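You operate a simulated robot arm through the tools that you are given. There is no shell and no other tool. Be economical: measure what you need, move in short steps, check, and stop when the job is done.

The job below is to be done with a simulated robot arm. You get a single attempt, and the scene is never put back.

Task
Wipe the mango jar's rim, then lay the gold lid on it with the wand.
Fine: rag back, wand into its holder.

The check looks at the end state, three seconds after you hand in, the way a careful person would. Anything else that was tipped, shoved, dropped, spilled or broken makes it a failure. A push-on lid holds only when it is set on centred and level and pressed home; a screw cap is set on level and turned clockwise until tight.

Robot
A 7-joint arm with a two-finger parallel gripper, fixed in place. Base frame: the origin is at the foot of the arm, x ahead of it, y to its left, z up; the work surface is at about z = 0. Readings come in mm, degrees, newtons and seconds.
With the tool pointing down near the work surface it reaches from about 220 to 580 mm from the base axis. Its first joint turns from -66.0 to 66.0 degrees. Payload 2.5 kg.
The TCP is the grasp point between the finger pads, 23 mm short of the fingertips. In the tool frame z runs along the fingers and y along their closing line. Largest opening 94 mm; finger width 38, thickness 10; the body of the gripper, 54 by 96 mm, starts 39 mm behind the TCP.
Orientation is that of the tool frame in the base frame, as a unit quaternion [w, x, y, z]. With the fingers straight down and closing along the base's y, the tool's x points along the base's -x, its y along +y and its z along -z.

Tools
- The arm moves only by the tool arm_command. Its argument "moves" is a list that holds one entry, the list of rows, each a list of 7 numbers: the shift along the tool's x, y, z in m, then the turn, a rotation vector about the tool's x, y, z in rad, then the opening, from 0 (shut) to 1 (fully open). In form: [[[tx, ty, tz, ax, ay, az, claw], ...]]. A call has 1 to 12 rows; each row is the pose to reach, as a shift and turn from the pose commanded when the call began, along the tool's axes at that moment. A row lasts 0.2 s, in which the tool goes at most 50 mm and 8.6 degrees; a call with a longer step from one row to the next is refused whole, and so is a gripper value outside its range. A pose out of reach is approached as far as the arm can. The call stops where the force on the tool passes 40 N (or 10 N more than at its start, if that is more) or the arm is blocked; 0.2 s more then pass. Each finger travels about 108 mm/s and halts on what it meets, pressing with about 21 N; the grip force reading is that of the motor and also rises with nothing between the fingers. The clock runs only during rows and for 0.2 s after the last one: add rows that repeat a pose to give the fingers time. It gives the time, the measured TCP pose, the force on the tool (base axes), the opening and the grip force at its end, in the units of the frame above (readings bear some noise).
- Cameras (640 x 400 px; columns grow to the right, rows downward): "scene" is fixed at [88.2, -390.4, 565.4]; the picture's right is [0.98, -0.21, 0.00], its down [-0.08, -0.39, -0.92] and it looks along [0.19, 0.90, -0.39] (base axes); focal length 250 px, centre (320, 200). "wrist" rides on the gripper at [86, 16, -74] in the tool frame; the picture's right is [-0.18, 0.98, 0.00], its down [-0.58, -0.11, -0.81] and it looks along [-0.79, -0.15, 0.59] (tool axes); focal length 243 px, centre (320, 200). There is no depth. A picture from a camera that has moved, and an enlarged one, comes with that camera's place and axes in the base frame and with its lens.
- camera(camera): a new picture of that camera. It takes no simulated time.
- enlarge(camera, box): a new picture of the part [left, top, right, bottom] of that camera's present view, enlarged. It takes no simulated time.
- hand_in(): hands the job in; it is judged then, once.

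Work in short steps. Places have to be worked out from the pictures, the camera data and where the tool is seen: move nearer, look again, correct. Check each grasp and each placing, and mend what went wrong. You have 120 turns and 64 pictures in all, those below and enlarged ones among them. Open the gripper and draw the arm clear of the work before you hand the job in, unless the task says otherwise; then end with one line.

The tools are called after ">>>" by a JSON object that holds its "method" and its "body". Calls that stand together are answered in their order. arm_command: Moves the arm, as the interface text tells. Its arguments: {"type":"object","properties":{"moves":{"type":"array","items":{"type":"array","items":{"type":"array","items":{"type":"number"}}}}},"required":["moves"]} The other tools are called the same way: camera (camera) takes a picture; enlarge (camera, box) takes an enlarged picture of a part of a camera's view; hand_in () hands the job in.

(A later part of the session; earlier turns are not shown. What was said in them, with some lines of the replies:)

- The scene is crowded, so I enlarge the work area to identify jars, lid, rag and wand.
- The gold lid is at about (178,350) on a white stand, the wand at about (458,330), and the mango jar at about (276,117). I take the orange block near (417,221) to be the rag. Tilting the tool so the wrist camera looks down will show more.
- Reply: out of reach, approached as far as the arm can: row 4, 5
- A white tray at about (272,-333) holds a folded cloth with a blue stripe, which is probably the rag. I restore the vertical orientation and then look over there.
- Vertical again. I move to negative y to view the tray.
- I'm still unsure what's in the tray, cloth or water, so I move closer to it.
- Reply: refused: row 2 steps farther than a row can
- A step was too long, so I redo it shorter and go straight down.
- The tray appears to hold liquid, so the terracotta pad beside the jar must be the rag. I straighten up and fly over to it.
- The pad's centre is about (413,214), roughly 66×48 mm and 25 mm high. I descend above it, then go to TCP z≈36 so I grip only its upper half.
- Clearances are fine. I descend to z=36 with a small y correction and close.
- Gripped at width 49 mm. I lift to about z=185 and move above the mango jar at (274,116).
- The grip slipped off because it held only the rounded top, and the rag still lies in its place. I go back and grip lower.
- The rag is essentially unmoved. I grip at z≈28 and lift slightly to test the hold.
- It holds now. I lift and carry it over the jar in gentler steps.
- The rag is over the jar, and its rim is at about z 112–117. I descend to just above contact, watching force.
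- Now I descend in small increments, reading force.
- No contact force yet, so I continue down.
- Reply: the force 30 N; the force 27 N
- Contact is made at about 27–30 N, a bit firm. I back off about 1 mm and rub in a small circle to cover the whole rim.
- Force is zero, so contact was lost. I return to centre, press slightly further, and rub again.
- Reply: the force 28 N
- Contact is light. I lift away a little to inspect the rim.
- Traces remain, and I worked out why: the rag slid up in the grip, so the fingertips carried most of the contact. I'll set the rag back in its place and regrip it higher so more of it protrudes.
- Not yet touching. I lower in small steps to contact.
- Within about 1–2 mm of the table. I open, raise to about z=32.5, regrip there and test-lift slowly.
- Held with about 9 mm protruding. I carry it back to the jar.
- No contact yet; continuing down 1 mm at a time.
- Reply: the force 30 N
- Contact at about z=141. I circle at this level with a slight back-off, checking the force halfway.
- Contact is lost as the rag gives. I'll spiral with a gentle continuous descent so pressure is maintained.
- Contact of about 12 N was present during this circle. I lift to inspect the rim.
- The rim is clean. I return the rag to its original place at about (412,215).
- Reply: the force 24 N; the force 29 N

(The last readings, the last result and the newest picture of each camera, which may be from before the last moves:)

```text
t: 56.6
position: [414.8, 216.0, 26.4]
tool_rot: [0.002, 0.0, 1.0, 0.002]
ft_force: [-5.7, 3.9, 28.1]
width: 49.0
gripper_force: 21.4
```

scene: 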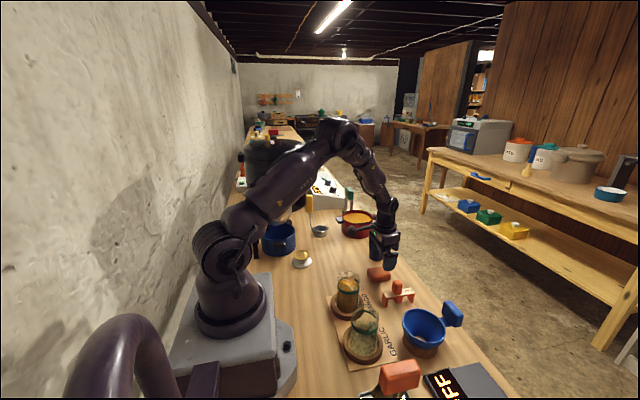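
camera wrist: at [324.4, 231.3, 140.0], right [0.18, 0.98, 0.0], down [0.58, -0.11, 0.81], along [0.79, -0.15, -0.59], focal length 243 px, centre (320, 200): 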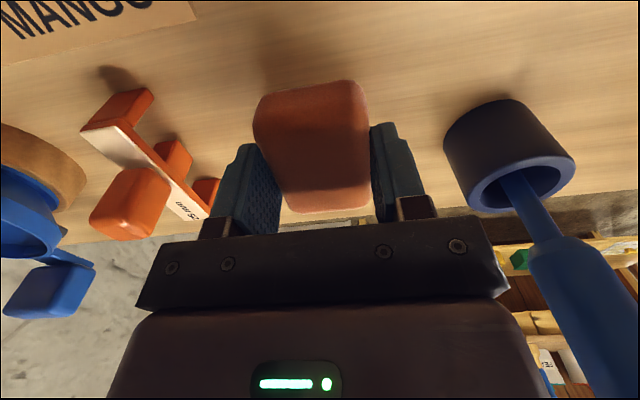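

It's seated on the table. I release, rise, and check.

>>> {"method": "arm_command", "body": {"moves": [[[0, 0, -0.0005, 0, 0, 0, 0.6], [0, 0, -0.0005, 0, 0, 0, 0.9], [0, 0, -0.0005, 0, 0, 0, 1], [0, 0, -0.03, 0, 0, 0, 1], [0, 0, -0.07, 0, 0, 0, 1], [0, 0, -0.11, 0, 0, 0, 1], [0.03, 0, -0.14, 0, 0, 0, 1], [0.06, 0, -0.17, 0, 0, 0, 1], [0.09, 0, -0.2, 0, 0, 0, 1]]]}}

>>> {"method": "camera", "body": {"camera": "wrist"}}

```text
t: 58.6
position: [320.9, 214.1, 223.1]
tool_rot: [-0.001, 0.001, 1.0, 0.001]
ft_force: [1.1, -0.1, -0.2]
width: 93.9
gripper_force: 0.1
```

```text
30 pictures are left
camera wrist: at [233.3, 231.1, 299.2], right [0.18, 0.98, 0.0], down [0.58, -0.11, 0.81], along [0.79, -0.15, -0.59], focal length 243 px, centre (320, 200)
```

wrist: 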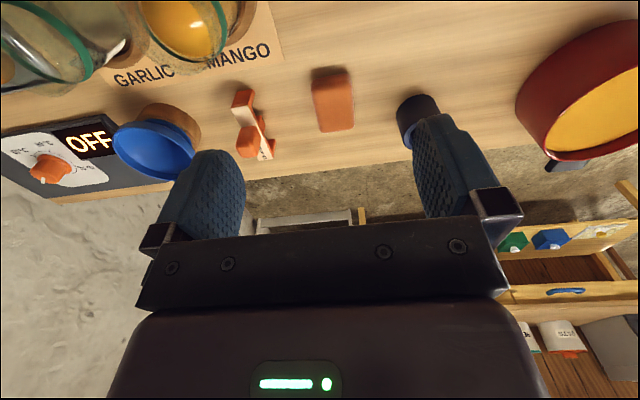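

The rag is back in place. Next I move to where the wand is clearly visible between the fingers, to locate it.

>>> {"method": "arm_command", "body": {"moves": [[[-0.02, 0.03, -0.01, 0, 0, 0, 1], [-0.04, 0.06, -0.02, 0, 0, 0, 1], [-0.06, 0.09, -0.03, 0, 0, 0, 1], [-0.06, 0.1, -0.03, 0, 0, 0, 1]]]}}

>>> {"method": "camera", "body": {"camera": "wrist"}}

>>> {"method": "enlarge", "body": {"camera": "scene", "box": [336, 210, 416, 260]}}

```text
t: 59.6
position: [382.6, 315.8, 254.9]
tool_rot: [0.001, 0.001, 1.0, 0.0]
ft_force: [-0.1, 0.7, 0.1]
width: 93.9
gripper_force: 0.1
```

```text
29 pictures are left
camera wrist: at [295.9, 331.7, 329.9], right [0.18, 0.98, 0.0], down [0.58, -0.11, 0.81], along [0.79, -0.15, -0.59], focal length 243 px, centre (320, 200)
```

wrist: 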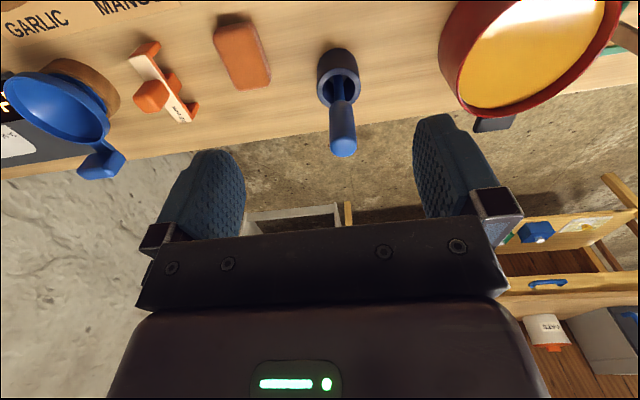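

```text
8.00 times, centred on (376, 235) of scene
camera zoom: at [88.2, -390.4, 565.4], right [0.98, -0.21, 0.0], down [-0.08, -0.39, -0.92], along [0.19, 0.9, -0.39], focal length 2002 px, centre (-128, -80)
```

zoom: 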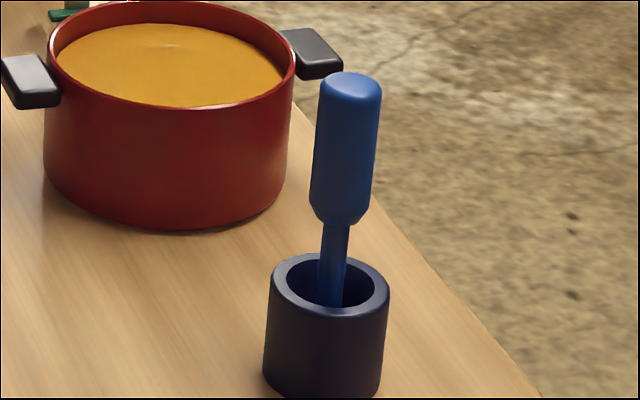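

The wand stands vertical at about (454,324), with its handle from z≈90 to 155. I move over it and lower to TCP z≈125 with the fingers open.

>>> {"method": "arm_command", "body": {"moves": [[[-0.035, 0.004, 0.0, 0, 0, 0, 1], [-0.071, 0.008, 0.0, 0, 0, 0, 1], [-0.071, 0.008, 0.035, 0, 0, 0, 1], [-0.071, 0.008, 0.06, 0, 0, 0, 1]]]}}

>>> {"method": "camera", "body": {"camera": "wrist"}}

>>> {"method": "enlarge", "body": {"camera": "scene", "box": [336, 190, 432, 250]}}

```text
t: 60.6
position: [453.6, 322.9, 195.6]
tool_rot: [0.0, 0.0, 1.0, 0.0]
ft_force: [-0.2, 0.3, -0.1]
width: 93.9
gripper_force: 0.0
```

```text
27 pictures are left
camera wrist: at [367.7, 338.8, 270.8], right [0.18, 0.98, 0.0], down [0.58, -0.11, 0.81], along [0.79, -0.15, -0.59], focal length 243 px, centre (320, 200)
```

wrist: 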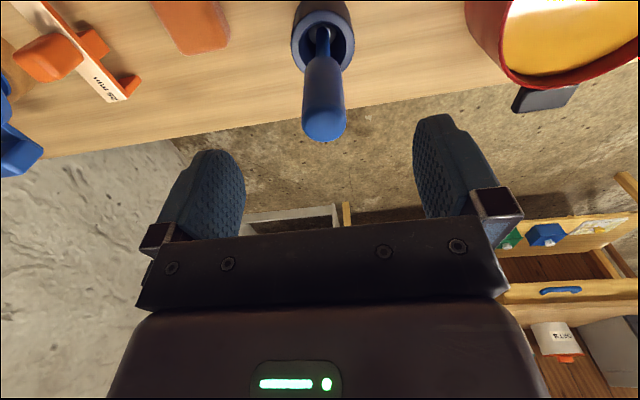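

```text
6.67 times, centred on (384, 220) of scene
camera zoom: at [88.2, -390.4, 565.4], right [0.98, -0.21, 0.0], down [-0.08, -0.39, -0.92], along [0.19, 0.9, -0.39], focal length 1669 px, centre (-107, 67)
```

zoom: 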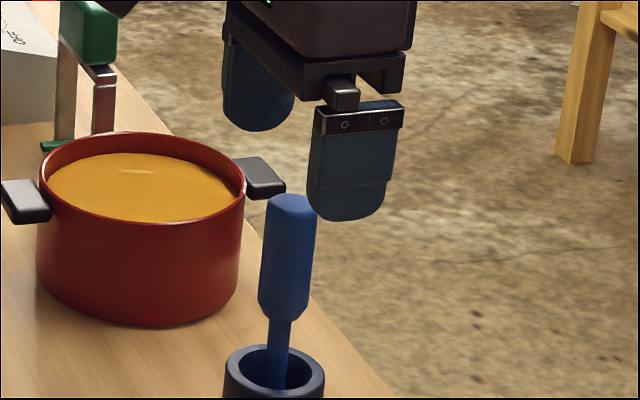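

The wand is centred between the fingers at about (456,324). I descend to z≈125 and close.

>>> {"method": "arm_command", "body": {"moves": [[[-0.002, 0.001, 0.03, 0, 0, 0, 1], [-0.002, 0.001, 0.055, 0, 0, 0, 1], [-0.002, 0.001, 0.071, 0, 0, 0, 1], [-0.002, 0.001, 0.071, 0, 0, 0, 0.6], [-0.002, 0.001, 0.071, 0, 0, 0, 0.3], [-0.002, 0.001, 0.071, 0, 0, 0, 0.1], [-0.002, 0.001, 0.071, 0, 0, 0, 0.1], [-0.002, 0.001, 0.071, 0, 0, 0, 0.1]]]}}

>>> {"method": "enlarge", "body": {"camera": "scene", "box": [336, 190, 432, 250]}}

```text
t: 62.4
position: [456.5, 323.4, 125.9]
tool_rot: [0.0, 0.001, 1.0, 0.0]
ft_force: [-0.3, -0.1, 0.3]
width: 25.8
gripper_force: 21.2
```

```text
6.67 times, centred on (384, 220) of scene
camera zoom: at [88.2, -390.4, 565.4], right [0.98, -0.21, 0.0], down [-0.08, -0.39, -0.92], along [0.19, 0.9, -0.39], focal length 1669 px, centre (-107, 67)
```

zoom: 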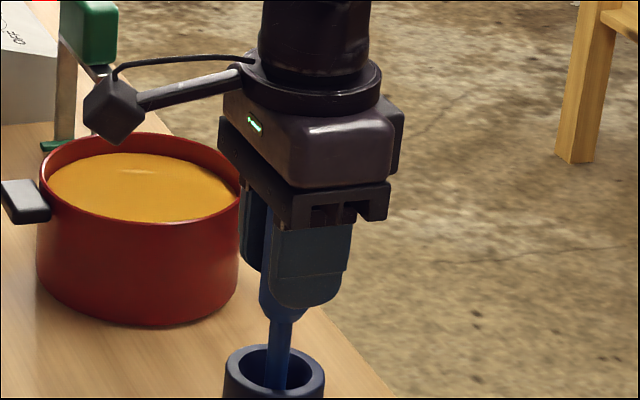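

Handle gripped at 25.8 mm. I lift straight up, clear of the holder.

>>> {"method": "arm_command", "body": {"moves": [[[0, 0, -0.02, 0, 0, 0, 0.1], [0, 0, -0.045, 0, 0, 0, 0.1], [0, 0, -0.075, 0, 0, 0, 0.1], [0, 0, -0.105, 0, 0, 0, 0.1], [0, 0, -0.135, 0, 0, 0, 0.1], [0, 0, -0.15, 0, 0, 0, 0.1]]]}}

>>> {"method": "enlarge", "body": {"camera": "scene", "box": [320, 150, 448, 250]}}

>>> {"method": "camera", "body": {"camera": "wrist"}}

```text
t: 63.8
position: [455.3, 323.5, 273.6]
tool_rot: [0.0, 0.0, 1.0, 0.0]
ft_force: [0.1, -0.3, -0.9]
width: 26.0
gripper_force: 21.2
```

```text
4.00 times, centred on (384, 200) of scene
camera zoom: at [88.2, -390.4, 565.4], right [0.98, -0.21, 0.0], down [-0.08, -0.39, -0.92], along [0.19, 0.9, -0.39], focal length 1001 px, centre (64, 200)
```

zoom: 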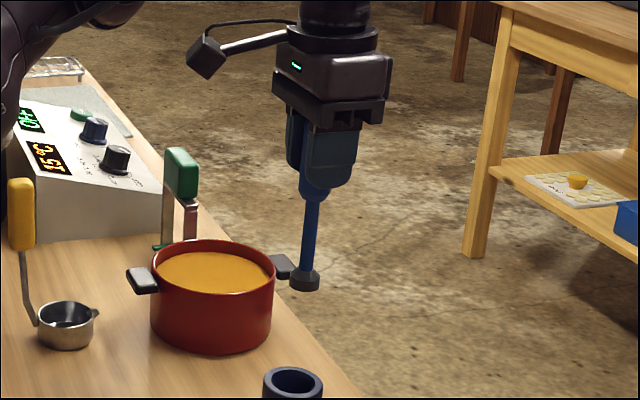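

```text
23 pictures are left
camera wrist: at [369.2, 339.1, 348.1], right [0.18, 0.98, 0.0], down [0.58, -0.11, 0.81], along [0.79, -0.15, -0.59], focal length 243 px, centre (320, 200)
```

wrist: 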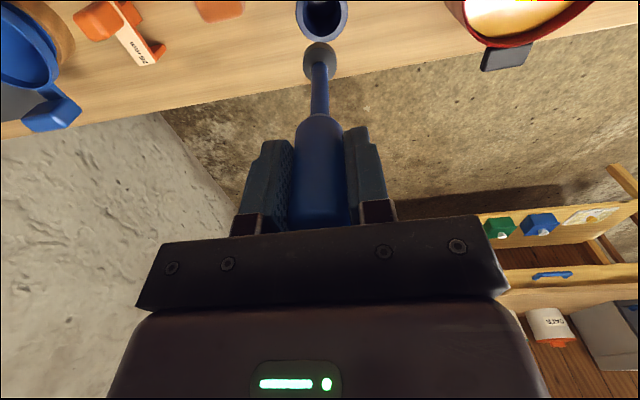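

The wand has a magnet disc tip, hanging vertical about 118 mm below the TCP. I carry it to the lid area while yawing so the gripper body points radially and stays clear of the crank on the funnel.

>>> {"method": "arm_command", "body": {"moves": [[[0.035, 0, 0, 0, 0, -0.13, 0.1], [0.07, 0, 0, 0, 0, -0.26, 0.1], [0.105, 0, 0, 0, 0, -0.39, 0.1], [0.14, -0.001, 0, 0, 0, -0.52, 0.1], [0.175, -0.002, 0, 0, 0, -0.65, 0.1], [0.21, -0.002, 0, 0, 0, -0.78, 0.1], [0.245, -0.003, 0, 0, 0, -0.91, 0.1], [0.265, -0.003, 0, 0, 0, -1.03, 0.1], [0.265, -0.003, 0, 0, 0, -1.1, 0.1]]]}}

>>> {"method": "camera", "body": {"camera": "wrist"}}

>>> {"method": "enlarge", "body": {"camera": "scene", "box": [250, 175, 370, 275]}}

```text
t: 65.8
position: [189.5, 319.3, 274.0]
tool_rot: [0.0, -0.523, 0.852, 0.0]
ft_force: [-0.1, -0.2, -0.8]
width: 25.9
gripper_force: 21.0
```

```text
22 pictures are left
camera wrist: at [136.2, 249.2, 349.0], right [-0.79, 0.61, 0.0], down [0.36, 0.47, 0.81], along [0.49, 0.64, -0.59], focal length 243 px, centre (320, 200)
```

wrist: 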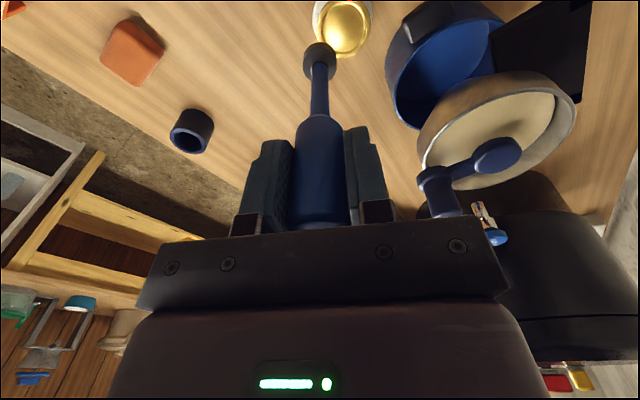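

```text
4.00 times, centred on (310, 225) of scene
camera zoom: at [88.2, -390.4, 565.4], right [0.98, -0.21, 0.0], down [-0.08, -0.39, -0.92], along [0.19, 0.9, -0.39], focal length 1001 px, centre (360, 100)
```

zoom: 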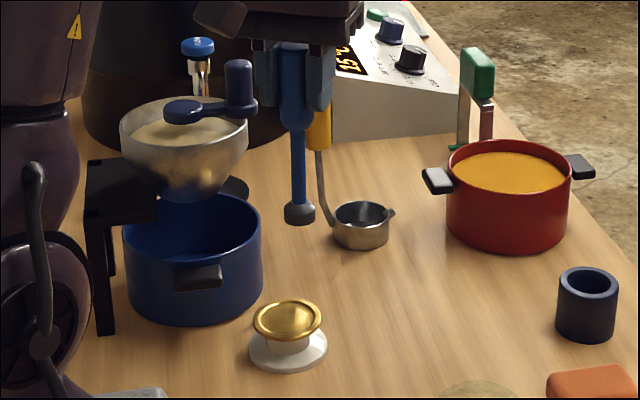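

The lid is near (180,348) with its top at z≈33–42. I move the tip above it and partway down, then look again.

>>> {"method": "arm_command", "body": {"moves": [[[-0.011, 0.011, 0, 0, 0, 0, 0.1], [-0.021, 0.021, 0, 0, 0, 0, 0.1], [-0.021, 0.021, 0.03, 0, 0, 0, 0.1], [-0.021, 0.021, 0.06, 0, 0, 0, 0.1], [-0.021, 0.021, 0.08, 0, 0, 0, 0.1]]]}}

>>> {"method": "enlarge", "body": {"camera": "wrist", "box": [260, 0, 420, 100]}}

>>> {"method": "enlarge", "body": {"camera": "scene", "box": [270, 220, 334, 276]}}

```text
t: 67.0
position: [180.6, 348.2, 192.0]
tool_rot: [0.0, -0.523, 0.853, 0.001]
ft_force: [-0.5, -0.4, -0.8]
width: 25.7
gripper_force: 21.3
```

```text
4.00 times, centred on (340, 50) of wrist
camera zoom: at [126.7, 279.9, 267.1], right [-0.79, 0.61, 0.0], down [0.36, 0.47, 0.81], along [0.49, 0.64, -0.59], focal length 970 px, centre (240, 800)
```

zoom: 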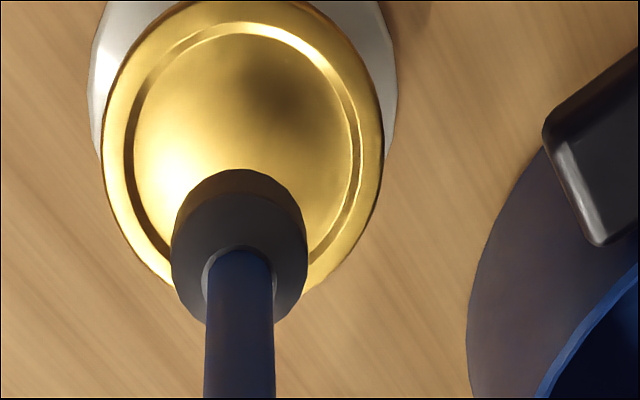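

```text
7.14 times, centred on (302, 248) of scene
camera zoom: at [88.2, -390.4, 565.4], right [0.98, -0.21, 0.0], down [-0.08, -0.39, -0.92], along [0.19, 0.9, -0.39], focal length 1788 px, centre (449, -143)
```

zoom: 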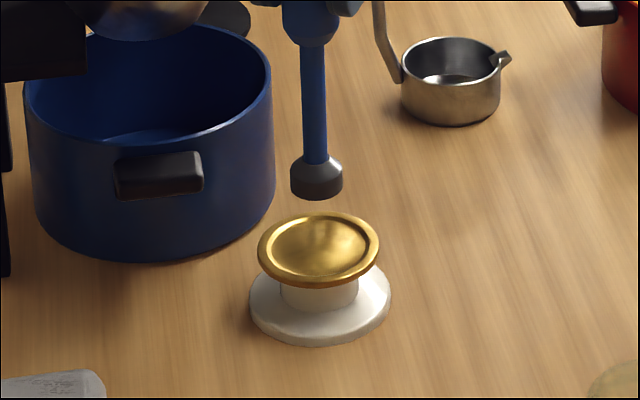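

The lid is 59 mm across, with the tip about 33 mm above it and nearly centred. I lower 22 mm so parallax shrinks, then look again.

>>> {"method": "arm_command", "body": {"moves": [[[0, 0, 0.012, 0, 0, 0, 0.1], [0, 0, 0.022, 0, 0, 0, 0.1]]]}}

>>> {"method": "enlarge", "body": {"camera": "wrist", "box": [260, 0, 420, 100]}}

>>> {"method": "enlarge", "body": {"camera": "scene", "box": [278, 230, 326, 272]}}

```text
t: 67.6
position: [181.8, 349.5, 171.7]
tool_rot: [0.001, -0.523, 0.853, 0.0]
ft_force: [0.4, 0.0, -0.8]
width: 25.9
gripper_force: 20.8
```

```text
4.00 times, centred on (340, 50) of wrist
camera zoom: at [127.2, 280.2, 245.9], right [-0.79, 0.61, 0.0], down [0.36, 0.47, 0.81], along [0.49, 0.64, -0.59], focal length 970 px, centre (240, 800)
```

zoom: 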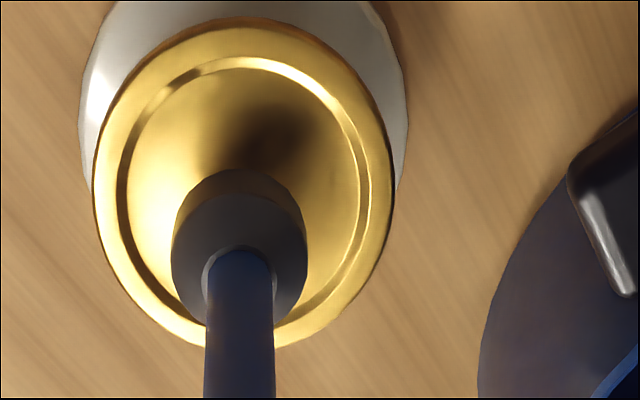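

```text
9.52 times, centred on (302, 251) of scene
camera zoom: at [88.2, -390.4, 565.4], right [0.98, -0.21, 0.0], down [-0.08, -0.39, -0.92], along [0.19, 0.9, -0.39], focal length 2384 px, centre (491, -286)
```

zoom: 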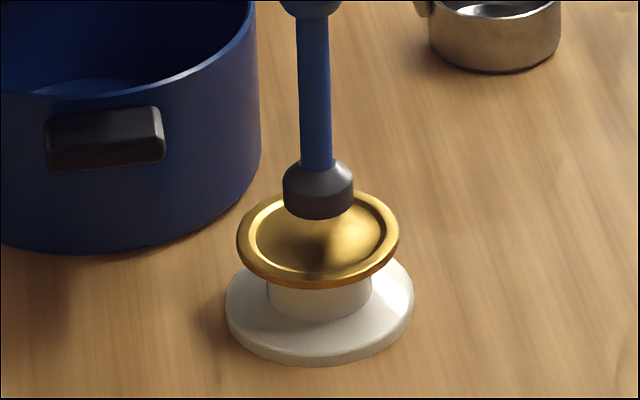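

The tip is about 13 mm above the lid and 2–3 mm radially beyond its centre. I correct and descend 9 mm.

>>> {"method": "arm_command", "body": {"moves": [[[0.0025, 0.0005, 0.004, 0, 0, 0, 0.1], [0.0025, 0.0005, 0.009, 0, 0, 0, 0.1]]]}}

>>> {"method": "enlarge", "body": {"camera": "scene", "box": [278, 230, 326, 272]}}

```text
t: 68.2
position: [180.5, 348.6, 162.8]
tool_rot: [0.0, -0.523, 0.852, -0.001]
ft_force: [-0.1, 0.2, -1.7]
width: 25.7
gripper_force: 20.9
```

```text
9.52 times, centred on (302, 251) of scene
camera zoom: at [88.2, -390.4, 565.4], right [0.98, -0.21, 0.0], down [-0.08, -0.39, -0.92], along [0.19, 0.9, -0.39], focal length 2384 px, centre (491, -286)
```

zoom: 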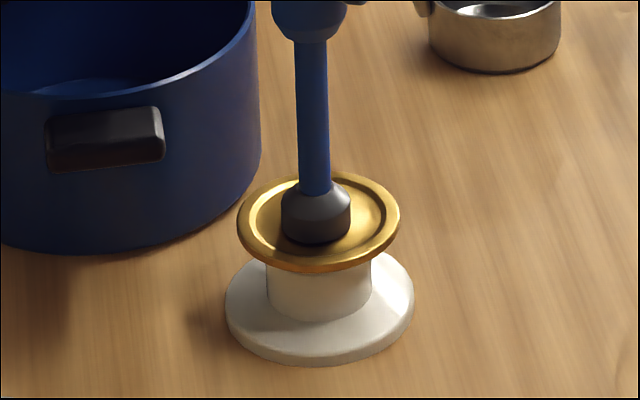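

The lid has jumped onto the magnet, roughly centred and level. I lift gently.

>>> {"method": "arm_command", "body": {"moves": [[[0, 0, -0.01, 0, 0, 0, 0.1], [0, 0, -0.025, 0, 0, 0, 0.1], [0, 0, -0.045, 0, 0, 0, 0.1], [0, 0, -0.07, 0, 0, 0, 0.1], [0, 0, -0.095, 0, 0, 0, 0.1], [0, 0, -0.115, 0, 0, 0, 0.1], [0, 0, -0.127, 0, 0, 0, 0.1]]]}}

>>> {"method": "arm_command", "body": {"moves": [[[0.01, -0.01, 0, 0, 0, 0, 0.1], [0.028, -0.03, 0, 0, 0, 0, 0.1], [0.046, -0.05, 0, 0, 0, 0, 0.1], [0.064, -0.072, 0, 0, 0, 0, 0.1], [0.082, -0.092, 0, 0, 0, 0, 0.1], [0.1, -0.113, 0, 0, 0, 0, 0.1], [0.118, -0.133, 0, 0, 0, 0, 0.1], [0.136, -0.153, 0, 0, 0, 0, 0.1], [0.15, -0.17, 0, 0, 0, 0, 0.1], [0.16, -0.182, 0, 0, 0, 0, 0.1], [0.167, -0.189, 0, 0, 0, 0, 0.1], [0.167, -0.189, 0, 0, 0, 0, 0.1]]]}}

>>> {"method": "enlarge", "body": {"camera": "scene", "box": [300, 210, 396, 294]}}

>>> {"method": "camera", "body": {"camera": "wrist"}}

```text
t: 69.8
position: [180.3, 347.7, 289.5]
tool_rot: [0.0, -0.523, 0.852, 0.0]
ft_force: [-0.4, 0.8, -0.5]
width: 25.6
gripper_force: 21.6
```

```text
t: 72.4
position: [272.1, 112.1, 291.1]
tool_rot: [-0.001, -0.523, 0.853, 0.001]
ft_force: [0.0, 0.3, -1.0]
width: 25.7
gripper_force: 21.0
```

```text
4.76 times, centred on (348, 252) of scene
camera zoom: at [88.2, -390.4, 565.4], right [0.98, -0.21, 0.0], down [-0.08, -0.39, -0.92], along [0.19, 0.9, -0.39], focal length 1192 px, centre (187, -48)
```

zoom: 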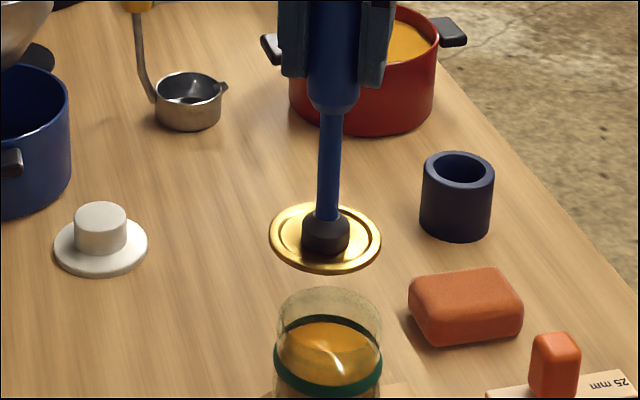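

```text
14 pictures are left
camera wrist: at [218.3, 42.1, 365.8], right [-0.79, 0.61, 0.0], down [0.36, 0.47, 0.81], along [0.49, 0.64, -0.59], focal length 243 px, centre (320, 200)
```

wrist: 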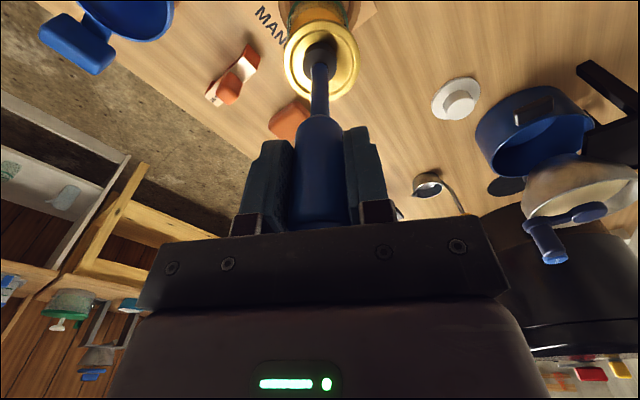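

Comparing the lid and rim in the scene picture, the jar centre is about (+7,+8) mm from the lid. I shift (6,7) mm, lower 43 mm, and check again.

>>> {"method": "arm_command", "body": {"moves": [[[-0.009, -0.0022, 0, 0, 0, 0, 0.1], [-0.009, -0.0022, 0.015, 0, 0, 0, 0.1], [-0.009, -0.0022, 0.032, 0, 0, 0, 0.1], [-0.009, -0.0022, 0.043, 0, 0, 0, 0.1], [-0.009, -0.0022, 0.043, 0, 0, 0, 0.1]]]}}

>>> {"method": "enlarge", "body": {"camera": "scene", "box": [316, 238, 380, 294]}}

>>> {"method": "enlarge", "body": {"camera": "wrist", "box": [240, 0, 400, 100]}}

```text
t: 73.6
position: [277.3, 120.9, 247.8]
tool_rot: [0.0, -0.522, 0.853, 0.0]
ft_force: [-1.0, 0.1, -0.9]
width: 25.8
gripper_force: 20.8
```

```text
7.14 times, centred on (348, 266) of scene
camera zoom: at [88.2, -390.4, 565.4], right [0.98, -0.21, 0.0], down [-0.08, -0.39, -0.92], along [0.19, 0.9, -0.39], focal length 1788 px, centre (120, -271)
```

zoom: 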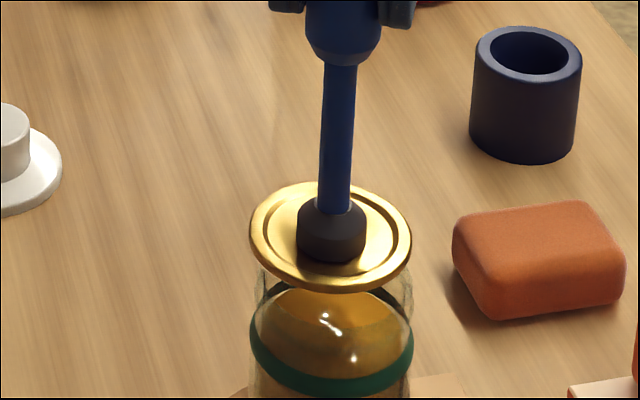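

```text
4.00 times, centred on (320, 50) of wrist
camera zoom: at [224.3, 50.5, 322.6], right [-0.79, 0.61, 0.0], down [0.36, 0.47, 0.81], along [0.49, 0.64, -0.59], focal length 970 px, centre (320, 800)
```

zoom: 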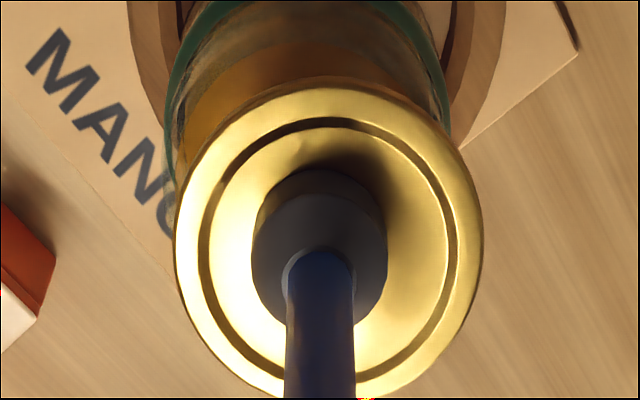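

Relative to the lid, the jar now looks about (+1,−5) mm off. I correct and lower 8 mm for a tighter check.

>>> {"method": "arm_command", "body": {"moves": [[[0.002, -0.0015, 0.003, 0, 0, 0, 0.1], [0.004, -0.0031, 0.006, 0, 0, 0, 0.1], [0.004, -0.0031, 0.008, 0, 0, 0, 0.1], [0.004, -0.0031, 0.008, 0, 0, 0, 0.1]]]}}

>>> {"method": "enlarge", "body": {"camera": "scene", "box": [316, 238, 380, 294]}}

>>> {"method": "enlarge", "body": {"camera": "wrist", "box": [240, 0, 400, 100]}}

```text
t: 74.6
position: [278.9, 116.1, 239.3]
tool_rot: [0.001, -0.522, 0.853, -0.001]
ft_force: [-0.8, 0.2, -0.7]
width: 25.9
gripper_force: 21.0
```

```text
7.14 times, centred on (348, 266) of scene
camera zoom: at [88.2, -390.4, 565.4], right [0.98, -0.21, 0.0], down [-0.08, -0.39, -0.92], along [0.19, 0.9, -0.39], focal length 1788 px, centre (120, -271)
```

zoom: 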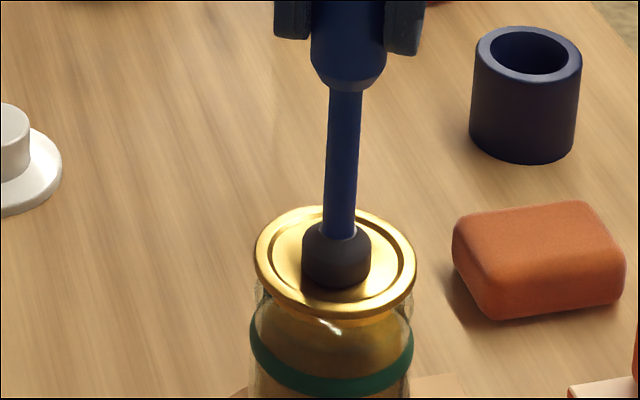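

```text
4.00 times, centred on (320, 50) of wrist
camera zoom: at [225.0, 45.5, 315.0], right [-0.79, 0.61, 0.0], down [0.36, 0.47, 0.81], along [0.49, 0.64, -0.59], focal length 970 px, centre (320, 800)
```

zoom: 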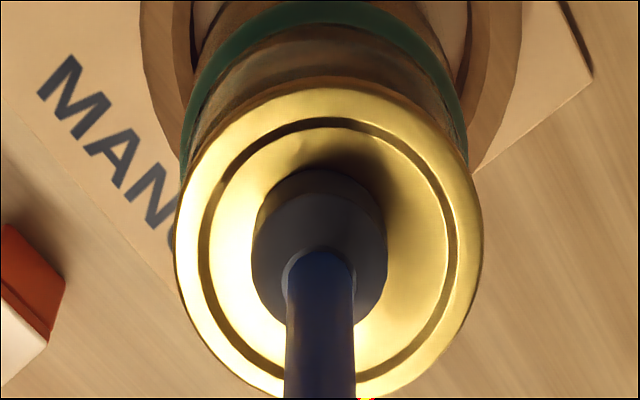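

Lid and jar now agree to about 1 mm. I apply a last (0.5,−1.2) mm nudge and lower in small steps, watching force.

>>> {"method": "arm_command", "body": {"moves": [[[0.0008, -0.001, 0, 0, 0, 0, 0.1], [0.0008, -0.001, 0.002, 0, 0, 0, 0.1], [0.0008, -0.001, 0.003, 0, 0, 0, 0.1]]]}}

>>> {"method": "arm_command", "body": {"moves": [[[0, 0, 0.001, 0, 0, 0, 0.1], [0, 0, 0.002, 0, 0, 0, 0.1]]]}}

>>> {"method": "arm_command", "body": {"moves": [[[0, 0, 0.001, 0, 0, 0, 0.1], [0, 0, 0.002, 0, 0, 0, 0.1]]]}}

```text
t: 75.4
position: [279.5, 113.9, 236.9]
tool_rot: [0.0, -0.523, 0.853, 0.0]
ft_force: [0.3, 0.0, -1.1]
width: 25.9
gripper_force: 22.1
```

```text
t: 76.0
position: [279.9, 114.1, 235.2]
tool_rot: [0.001, -0.523, 0.852, 0.001]
ft_force: [0.3, 0.3, -1.0]
width: 25.5
gripper_force: 20.9
```

```text
t: 76.6
position: [280.7, 114.4, 234.2]
tool_rot: [0.003, -0.522, 0.853, 0.0]
ft_force: [-0.8, 0.7, 19.6]
width: 25.9
gripper_force: 20.9
```

Contact at 20 N. I look at how the lid sits.

>>> {"method": "enlarge", "body": {"camera": "scene", "box": [324, 244, 372, 286]}}

```text
9.52 times, centred on (348, 265) of scene
camera zoom: at [88.1, -390.4, 565.4], right [0.98, -0.21, 0.0], down [-0.08, -0.39, -0.92], along [0.19, 0.9, -0.39], focal length 2384 px, centre (53, -419)
```

zoom: 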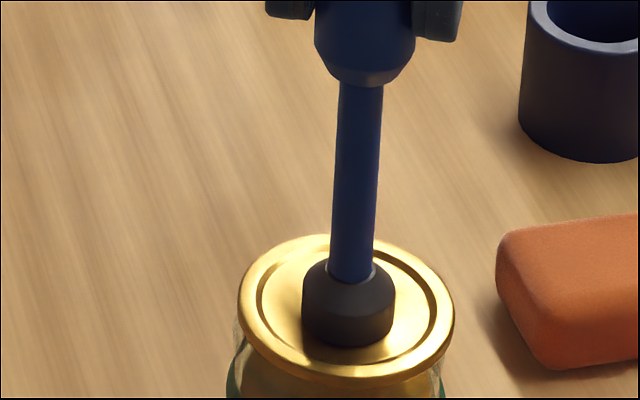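

The lid looks about 1.5 mm too far toward +x. I check the wrist view before correcting.

>>> {"method": "enlarge", "body": {"camera": "wrist", "box": [240, 0, 400, 100]}}

```text
4.00 times, centred on (320, 50) of wrist
camera zoom: at [226.5, 44.2, 307.9], right [-0.79, 0.61, 0.0], down [0.36, 0.47, 0.81], along [0.49, 0.64, -0.59], focal length 970 px, centre (320, 800)
```

zoom: 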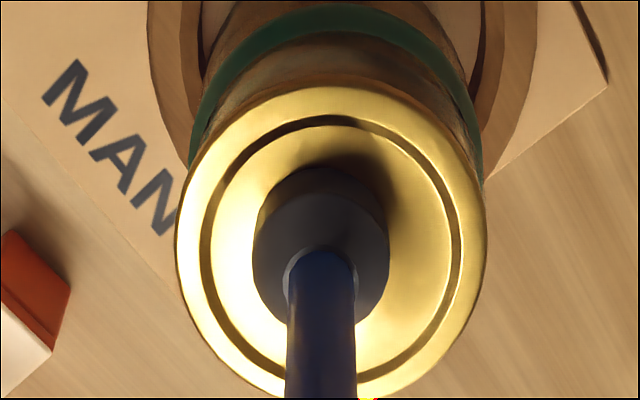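

Both views agree on a correction of about (−1.8, 0) mm. I lift 3 mm, shift, and lower again.

>>> {"method": "arm_command", "body": {"moves": [[[0, 0, -0.002, 0, 0, 0, 0.1], [0, 0, -0.0035, 0, 0, 0, 0.1], [0.001, 0.0015, -0.0035, 0, 0, 0, 0.1], [0.001, 0.0015, -0.0025, 0, 0, 0, 0.1], [0.001, 0.0015, -0.0015, 0, 0, 0, 0.1]]]}}

>>> {"method": "arm_command", "body": {"moves": [[[0, 0, 0.001, 0, 0, 0, 0.1], [0, 0, 0.0015, 0, 0, 0, 0.1]]]}}

>>> {"method": "arm_command", "body": {"moves": [[[0, 0, 0.0005, 0, 0, 0, 0.1], [0, 0, 0.001, 0, 0, 0, 0.1]]]}}

```text
t: 77.8
position: [278.4, 112.7, 233.1]
tool_rot: [-0.001, -0.522, 0.853, 0.0]
ft_force: [0.1, 0.2, -0.1]
width: 25.8
gripper_force: 20.4
```

```text
t: 78.4
position: [279.4, 113.9, 232.3]
tool_rot: [0.001, -0.522, 0.853, 0.0]
ft_force: [-3.2, -0.6, 19.4]
width: 25.9
gripper_force: 20.6
```

```text
t: 79.0
position: [278.8, 113.0, 231.4]
tool_rot: [0.001, -0.523, 0.853, -0.001]
ft_force: [-0.2, -0.7, 18.4]
width: 25.9
gripper_force: 21.6
```

Force holds at about 18 N while descending, so either the lid is going on or the wand is slipping. I look before pressing more.

>>> {"method": "enlarge", "body": {"camera": "scene", "box": [324, 244, 372, 286]}}

```text
9.52 times, centred on (348, 265) of scene
camera zoom: at [88.1, -390.4, 565.4], right [0.98, -0.21, 0.0], down [-0.08, -0.39, -0.92], along [0.19, 0.9, -0.39], focal length 2384 px, centre (53, -419)
```

zoom: 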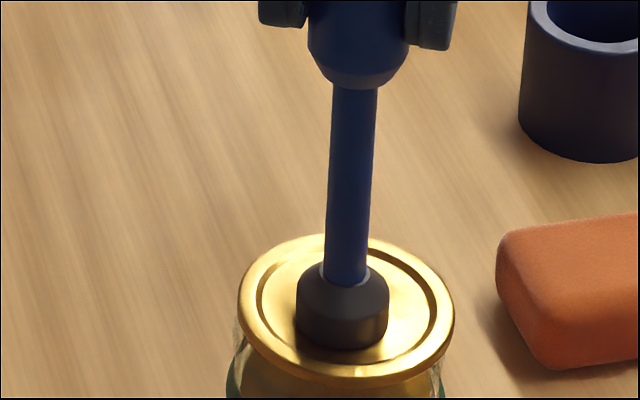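

The lid is in the same spot while the tip moved, so it appears to self-centre on the jar. I raise the wand 12 mm to see whether the lid stays.

>>> {"method": "arm_command", "body": {"moves": [[[0, 0, -0.003, 0, 0, 0, 0.1], [0, 0, -0.008, 0, 0, 0, 0.1], [0, 0, -0.014, 0, 0, 0, 0.1]]]}}

>>> {"method": "enlarge", "body": {"camera": "scene", "box": [316, 238, 380, 294]}}

```text
t: 79.8
position: [278.1, 112.5, 244.7]
tool_rot: [0.0, -0.522, 0.853, 0.0]
ft_force: [-0.2, -0.1, -0.6]
width: 25.9
gripper_force: 21.1
```

```text
7.14 times, centred on (348, 266) of scene
camera zoom: at [88.2, -390.4, 565.4], right [0.98, -0.21, 0.0], down [-0.08, -0.39, -0.92], along [0.19, 0.9, -0.39], focal length 1788 px, centre (120, -271)
```

zoom: 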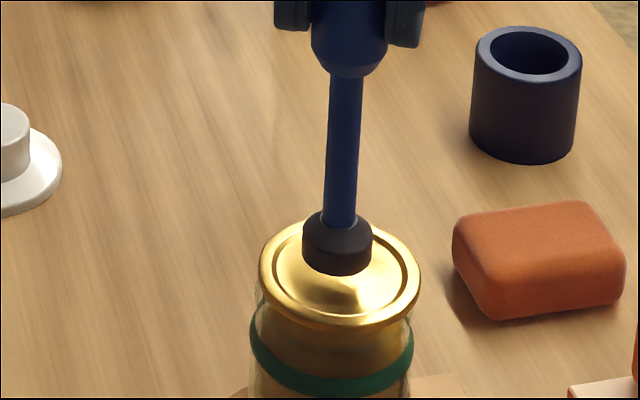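

The wand came off and the lid stays on the jar, but it appears about 2 mm off toward +x. I check from the wrist.

>>> {"method": "enlarge", "body": {"camera": "wrist", "box": [240, 0, 400, 100]}}

```text
4.00 times, centred on (320, 50) of wrist
camera zoom: at [224.4, 43.5, 319.7], right [-0.79, 0.61, 0.0], down [0.36, 0.47, 0.81], along [0.49, 0.64, -0.59], focal length 970 px, centre (320, 800)
```

zoom: 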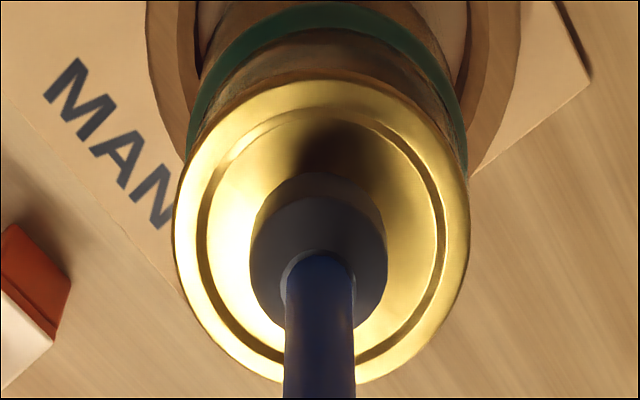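

The lid resisted the magnet, so it is held on the jar, centred to within measurement error. I now take the wand up and back above its holder with the original yaw.

>>> {"method": "arm_command", "body": {"moves": [[[0, 0, -0.025, 0, 0, 0, 0.1], [0, 0, -0.045, 0, 0, 0, 0.1], [-0.027, -0.0064, -0.045, 0, 0, 0.11, 0.1], [-0.057, -0.0135, -0.045, 0, 0, 0.24, 0.1], [-0.087, -0.0206, -0.045, 0, 0, 0.37, 0.1], [-0.117, -0.0277, -0.045, 0, 0, 0.5, 0.1], [-0.147, -0.0348, -0.045, 0, 0, 0.63, 0.1], [-0.177, -0.0419, -0.045, 0, 0, 0.76, 0.1], [-0.207, -0.049, -0.045, 0, 0, 0.89, 0.1], [-0.237, -0.0561, -0.045, 0, 0, 1.0, 0.1], [-0.26, -0.0615, -0.045, 0, 0, 1.08, 0.1], [-0.2687, -0.0636, -0.045, 0, 0, 1.1, 0.1]]]}}

>>> {"method": "enlarge", "body": {"camera": "scene", "box": [310, 170, 438, 300]}}

```text
t: 82.4
position: [456.1, 324.3, 288.9]
tool_rot: [0.0, 0.0, 1.0, -0.001]
ft_force: [-0.3, -0.5, -0.9]
width: 25.8
gripper_force: 20.8
```

```text
3.08 times, centred on (374, 235) of scene
camera zoom: at [88.2, -390.4, 565.4], right [0.98, -0.21, 0.0], down [-0.08, -0.39, -0.92], along [0.19, 0.9, -0.39], focal length 770 px, centre (154, 92)
```

zoom: 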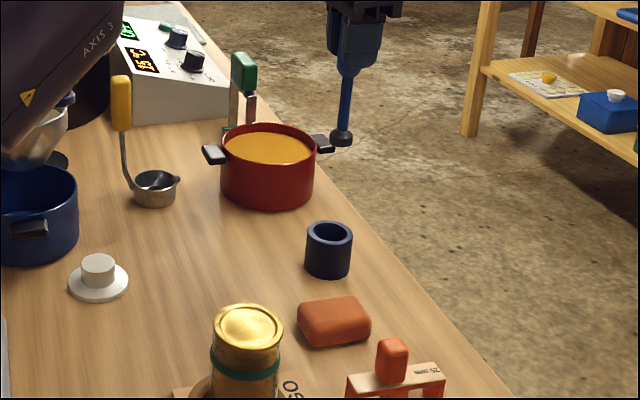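

The wand hangs straight above its holder. I lower into it at the original xy.

>>> {"method": "arm_command", "body": {"moves": [[[0, -0.0005, 0.03, 0, 0, 0, 0.1], [0, -0.0005, 0.06, 0, 0, 0, 0.1], [0, -0.0005, 0.085, 0, 0, 0, 0.1], [0, -0.0005, 0.105, 0, 0, 0, 0.1], [0, -0.0005, 0.12, 0, 0, 0, 0.1], [0, -0.0005, 0.135, 0, 0, 0, 0.1], [0, -0.0005, 0.15, 0, 0, 0, 0.1], [0, -0.0005, 0.158, 0, 0, 0, 0.1], [0, -0.0005, 0.162, 0, 0, 0, 0.1]]]}}

>>> {"method": "enlarge", "body": {"camera": "scene", "box": [336, 200, 416, 260]}}

```text
t: 84.4
position: [456.0, 324.5, 128.4]
tool_rot: [0.0, 0.001, 1.0, 0.0]
ft_force: [0.2, 0.1, -1.2]
width: 26.1
gripper_force: 20.8
```

```text
6.67 times, centred on (376, 230) of scene
camera zoom: at [88.2, -390.4, 565.4], right [0.98, -0.21, 0.0], down [-0.08, -0.39, -0.92], along [0.19, 0.9, -0.39], focal length 1669 px, centre (-53, 0)
```

zoom: 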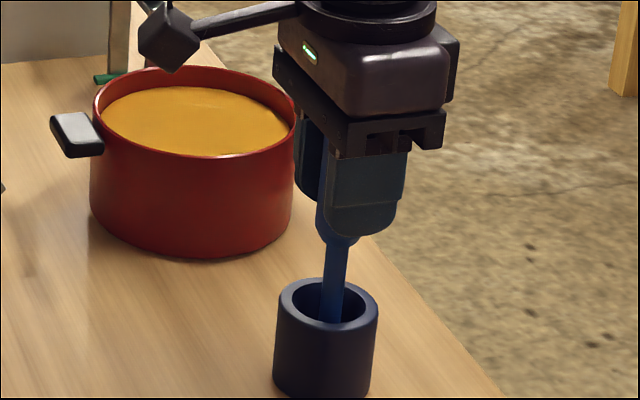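

It's in the holder. I lower in small steps until it bottoms out.

>>> {"method": "arm_command", "body": {"moves": [[[0, 0, 0.0015, 0, 0, 0, 0.1], [0, 0, 0.0025, 0, 0, 0, 0.1]]]}}

>>> {"method": "arm_command", "body": {"moves": [[[0, 0, 0.001, 0, 0, 0, 0.1], [0, 0, 0.002, 0, 0, 0, 0.1]]]}}

>>> {"method": "arm_command", "body": {"moves": [[[0, 0, 0.0005, 0, 0, 0, 0.1], [0, 0, 0.001, 0, 0, 0, 0.1]]]}}

```text
t: 85.0
position: [456.7, 322.9, 125.6]
tool_rot: [-0.001, 0.0, 1.0, 0.0]
ft_force: [-0.2, 0.5, 0.0]
width: 25.6
gripper_force: 21.6
```

```text
t: 85.6
position: [457.3, 323.4, 122.5]
tool_rot: [-0.001, 0.001, 1.0, 0.0]
ft_force: [-0.1, -0.1, -0.6]
width: 25.7
gripper_force: 20.8
```

```text
t: 86.2
position: [457.5, 323.1, 122.8]
tool_rot: [0.0, 0.0, 1.0, -0.001]
ft_force: [0.3, -0.1, 1.4]
width: 25.7
gripper_force: 20.8
```

>>> {"method": "arm_command", "body": {"moves": [[[0, 0, 0.0004, 0, 0, 0, 0.1], [0, 0, 0.0008, 0, 0, 0, 0.1]]]}}

```text
t: 86.8
position: [457.5, 323.4, 123.3]
tool_rot: [0.0, 0.0, 1.0, 0.001]
ft_force: [-1.6, 0.3, 6.3]
width: 25.5
gripper_force: 20.4
```

It has bottomed out with 6 N. I release slowly and rise straight up.

>>> {"method": "arm_command", "body": {"moves": [[[0, 0, -0.0003, 0, 0, 0, 0.35], [0, 0, -0.0003, 0, 0, 0, 0.6], [0, 0, -0.0003, 0, 0, 0, 0.9], [0, 0, -0.0003, 0, 0, 0, 0.9], [0, 0, -0.03, 0, 0, 0, 0.9], [0, 0, -0.07, 0, 0, 0, 0.9], [0, 0, -0.11, 0, 0, 0, 0.9], [0, 0, -0.15, 0, 0, 0, 0.9], [0.04, 0, -0.16, 0, 0, 0, 0.9], [0.08, 0, -0.16, 0, 0, 0, 0.9]]]}}

>>> {"method": "enlarge", "body": {"camera": "scene", "box": [310, 200, 422, 300]}}

```text
t: 89.0
position: [376.9, 323.7, 284.0]
tool_rot: [0.0, 0.002, 1.0, 0.0]
ft_force: [-0.1, -0.1, 0.0]
width: 84.7
gripper_force: 0.0
```

```text
4.00 times, centred on (366, 250) of scene
camera zoom: at [88.2, -390.4, 565.4], right [0.98, -0.21, 0.0], down [-0.08, -0.39, -0.92], along [0.19, 0.9, -0.39], focal length 1001 px, centre (136, 0)
```

zoom: 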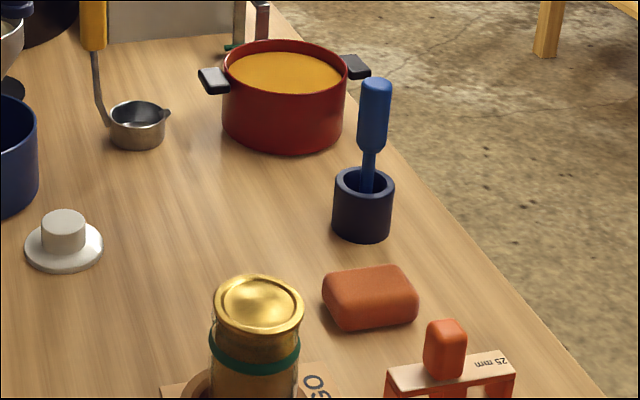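

Wand and rag are back. I inspect the lid closely.

>>> {"method": "enlarge", "body": {"camera": "scene", "box": [325, 258, 373, 300]}}

```text
9.52 times, centred on (349, 279) of scene
camera zoom: at [88.2, -390.4, 565.4], right [0.98, -0.21, 0.0], down [-0.08, -0.39, -0.92], along [0.19, 0.9, -0.39], focal length 2384 px, centre (44, -552)
```

zoom: 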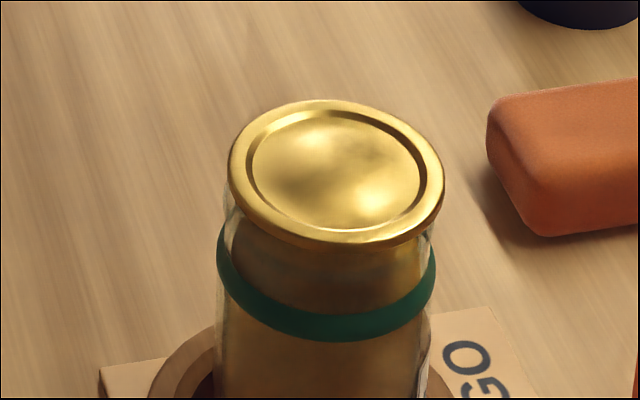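

The lid is level and stayed put against both the magnet's pull and a sideways drag, so it is held. I withdraw the arm clear and take one last overall look.

>>> {"method": "arm_command", "body": {"moves": [[[0.02, -0.02, -0.03, 0, 0, 0, 1], [0.04, -0.05, -0.06, 0, 0, 0, 1], [0.06, -0.08, -0.09, 0, 0, 0, 1], [0.07, -0.11, -0.12, 0, 0, 0, 1], [0.075, -0.14, -0.15, 0, 0, 0, 1], [0.078, -0.17, -0.18, 0, 0, 0, 1]]]}}

>>> {"method": "camera", "body": {"camera": "scene"}}

>>> {"method": "camera", "body": {"camera": "wrist"}}

```text
t: 90.4
position: [300.3, 154.3, 461.1]
tool_rot: [-0.001, 0.0, 1.0, -0.001]
ft_force: [0.6, 1.2, -0.4]
width: 94.0
gripper_force: 0.0
```

```text
0 pictures are left
```

scene: 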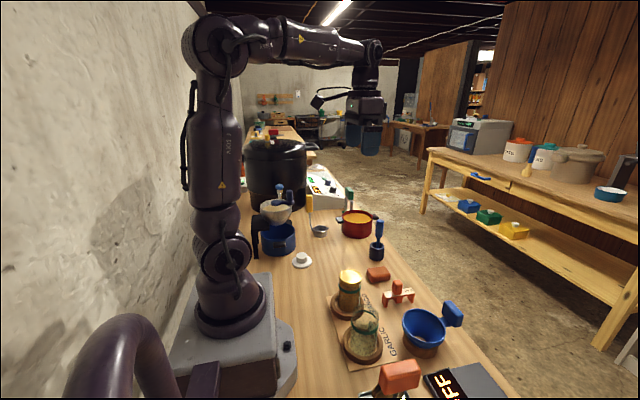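

```text
refused: no pictures are left
```

Everything is in place and the arm is clear with the gripper open, so I hand in.

>>> {"method": "hand_in", "body": {}}

```text
The job is handed in.
```

I wiped the mango jar's rim clean and laid the gold lid on it with the wand; the rag and wand are back in place. The lid looks level and stayed put when the wand lifted away, but it appears about 2 mm off-centre toward +x. I left it there because it seemed to be held, and I didn't press it again after that.
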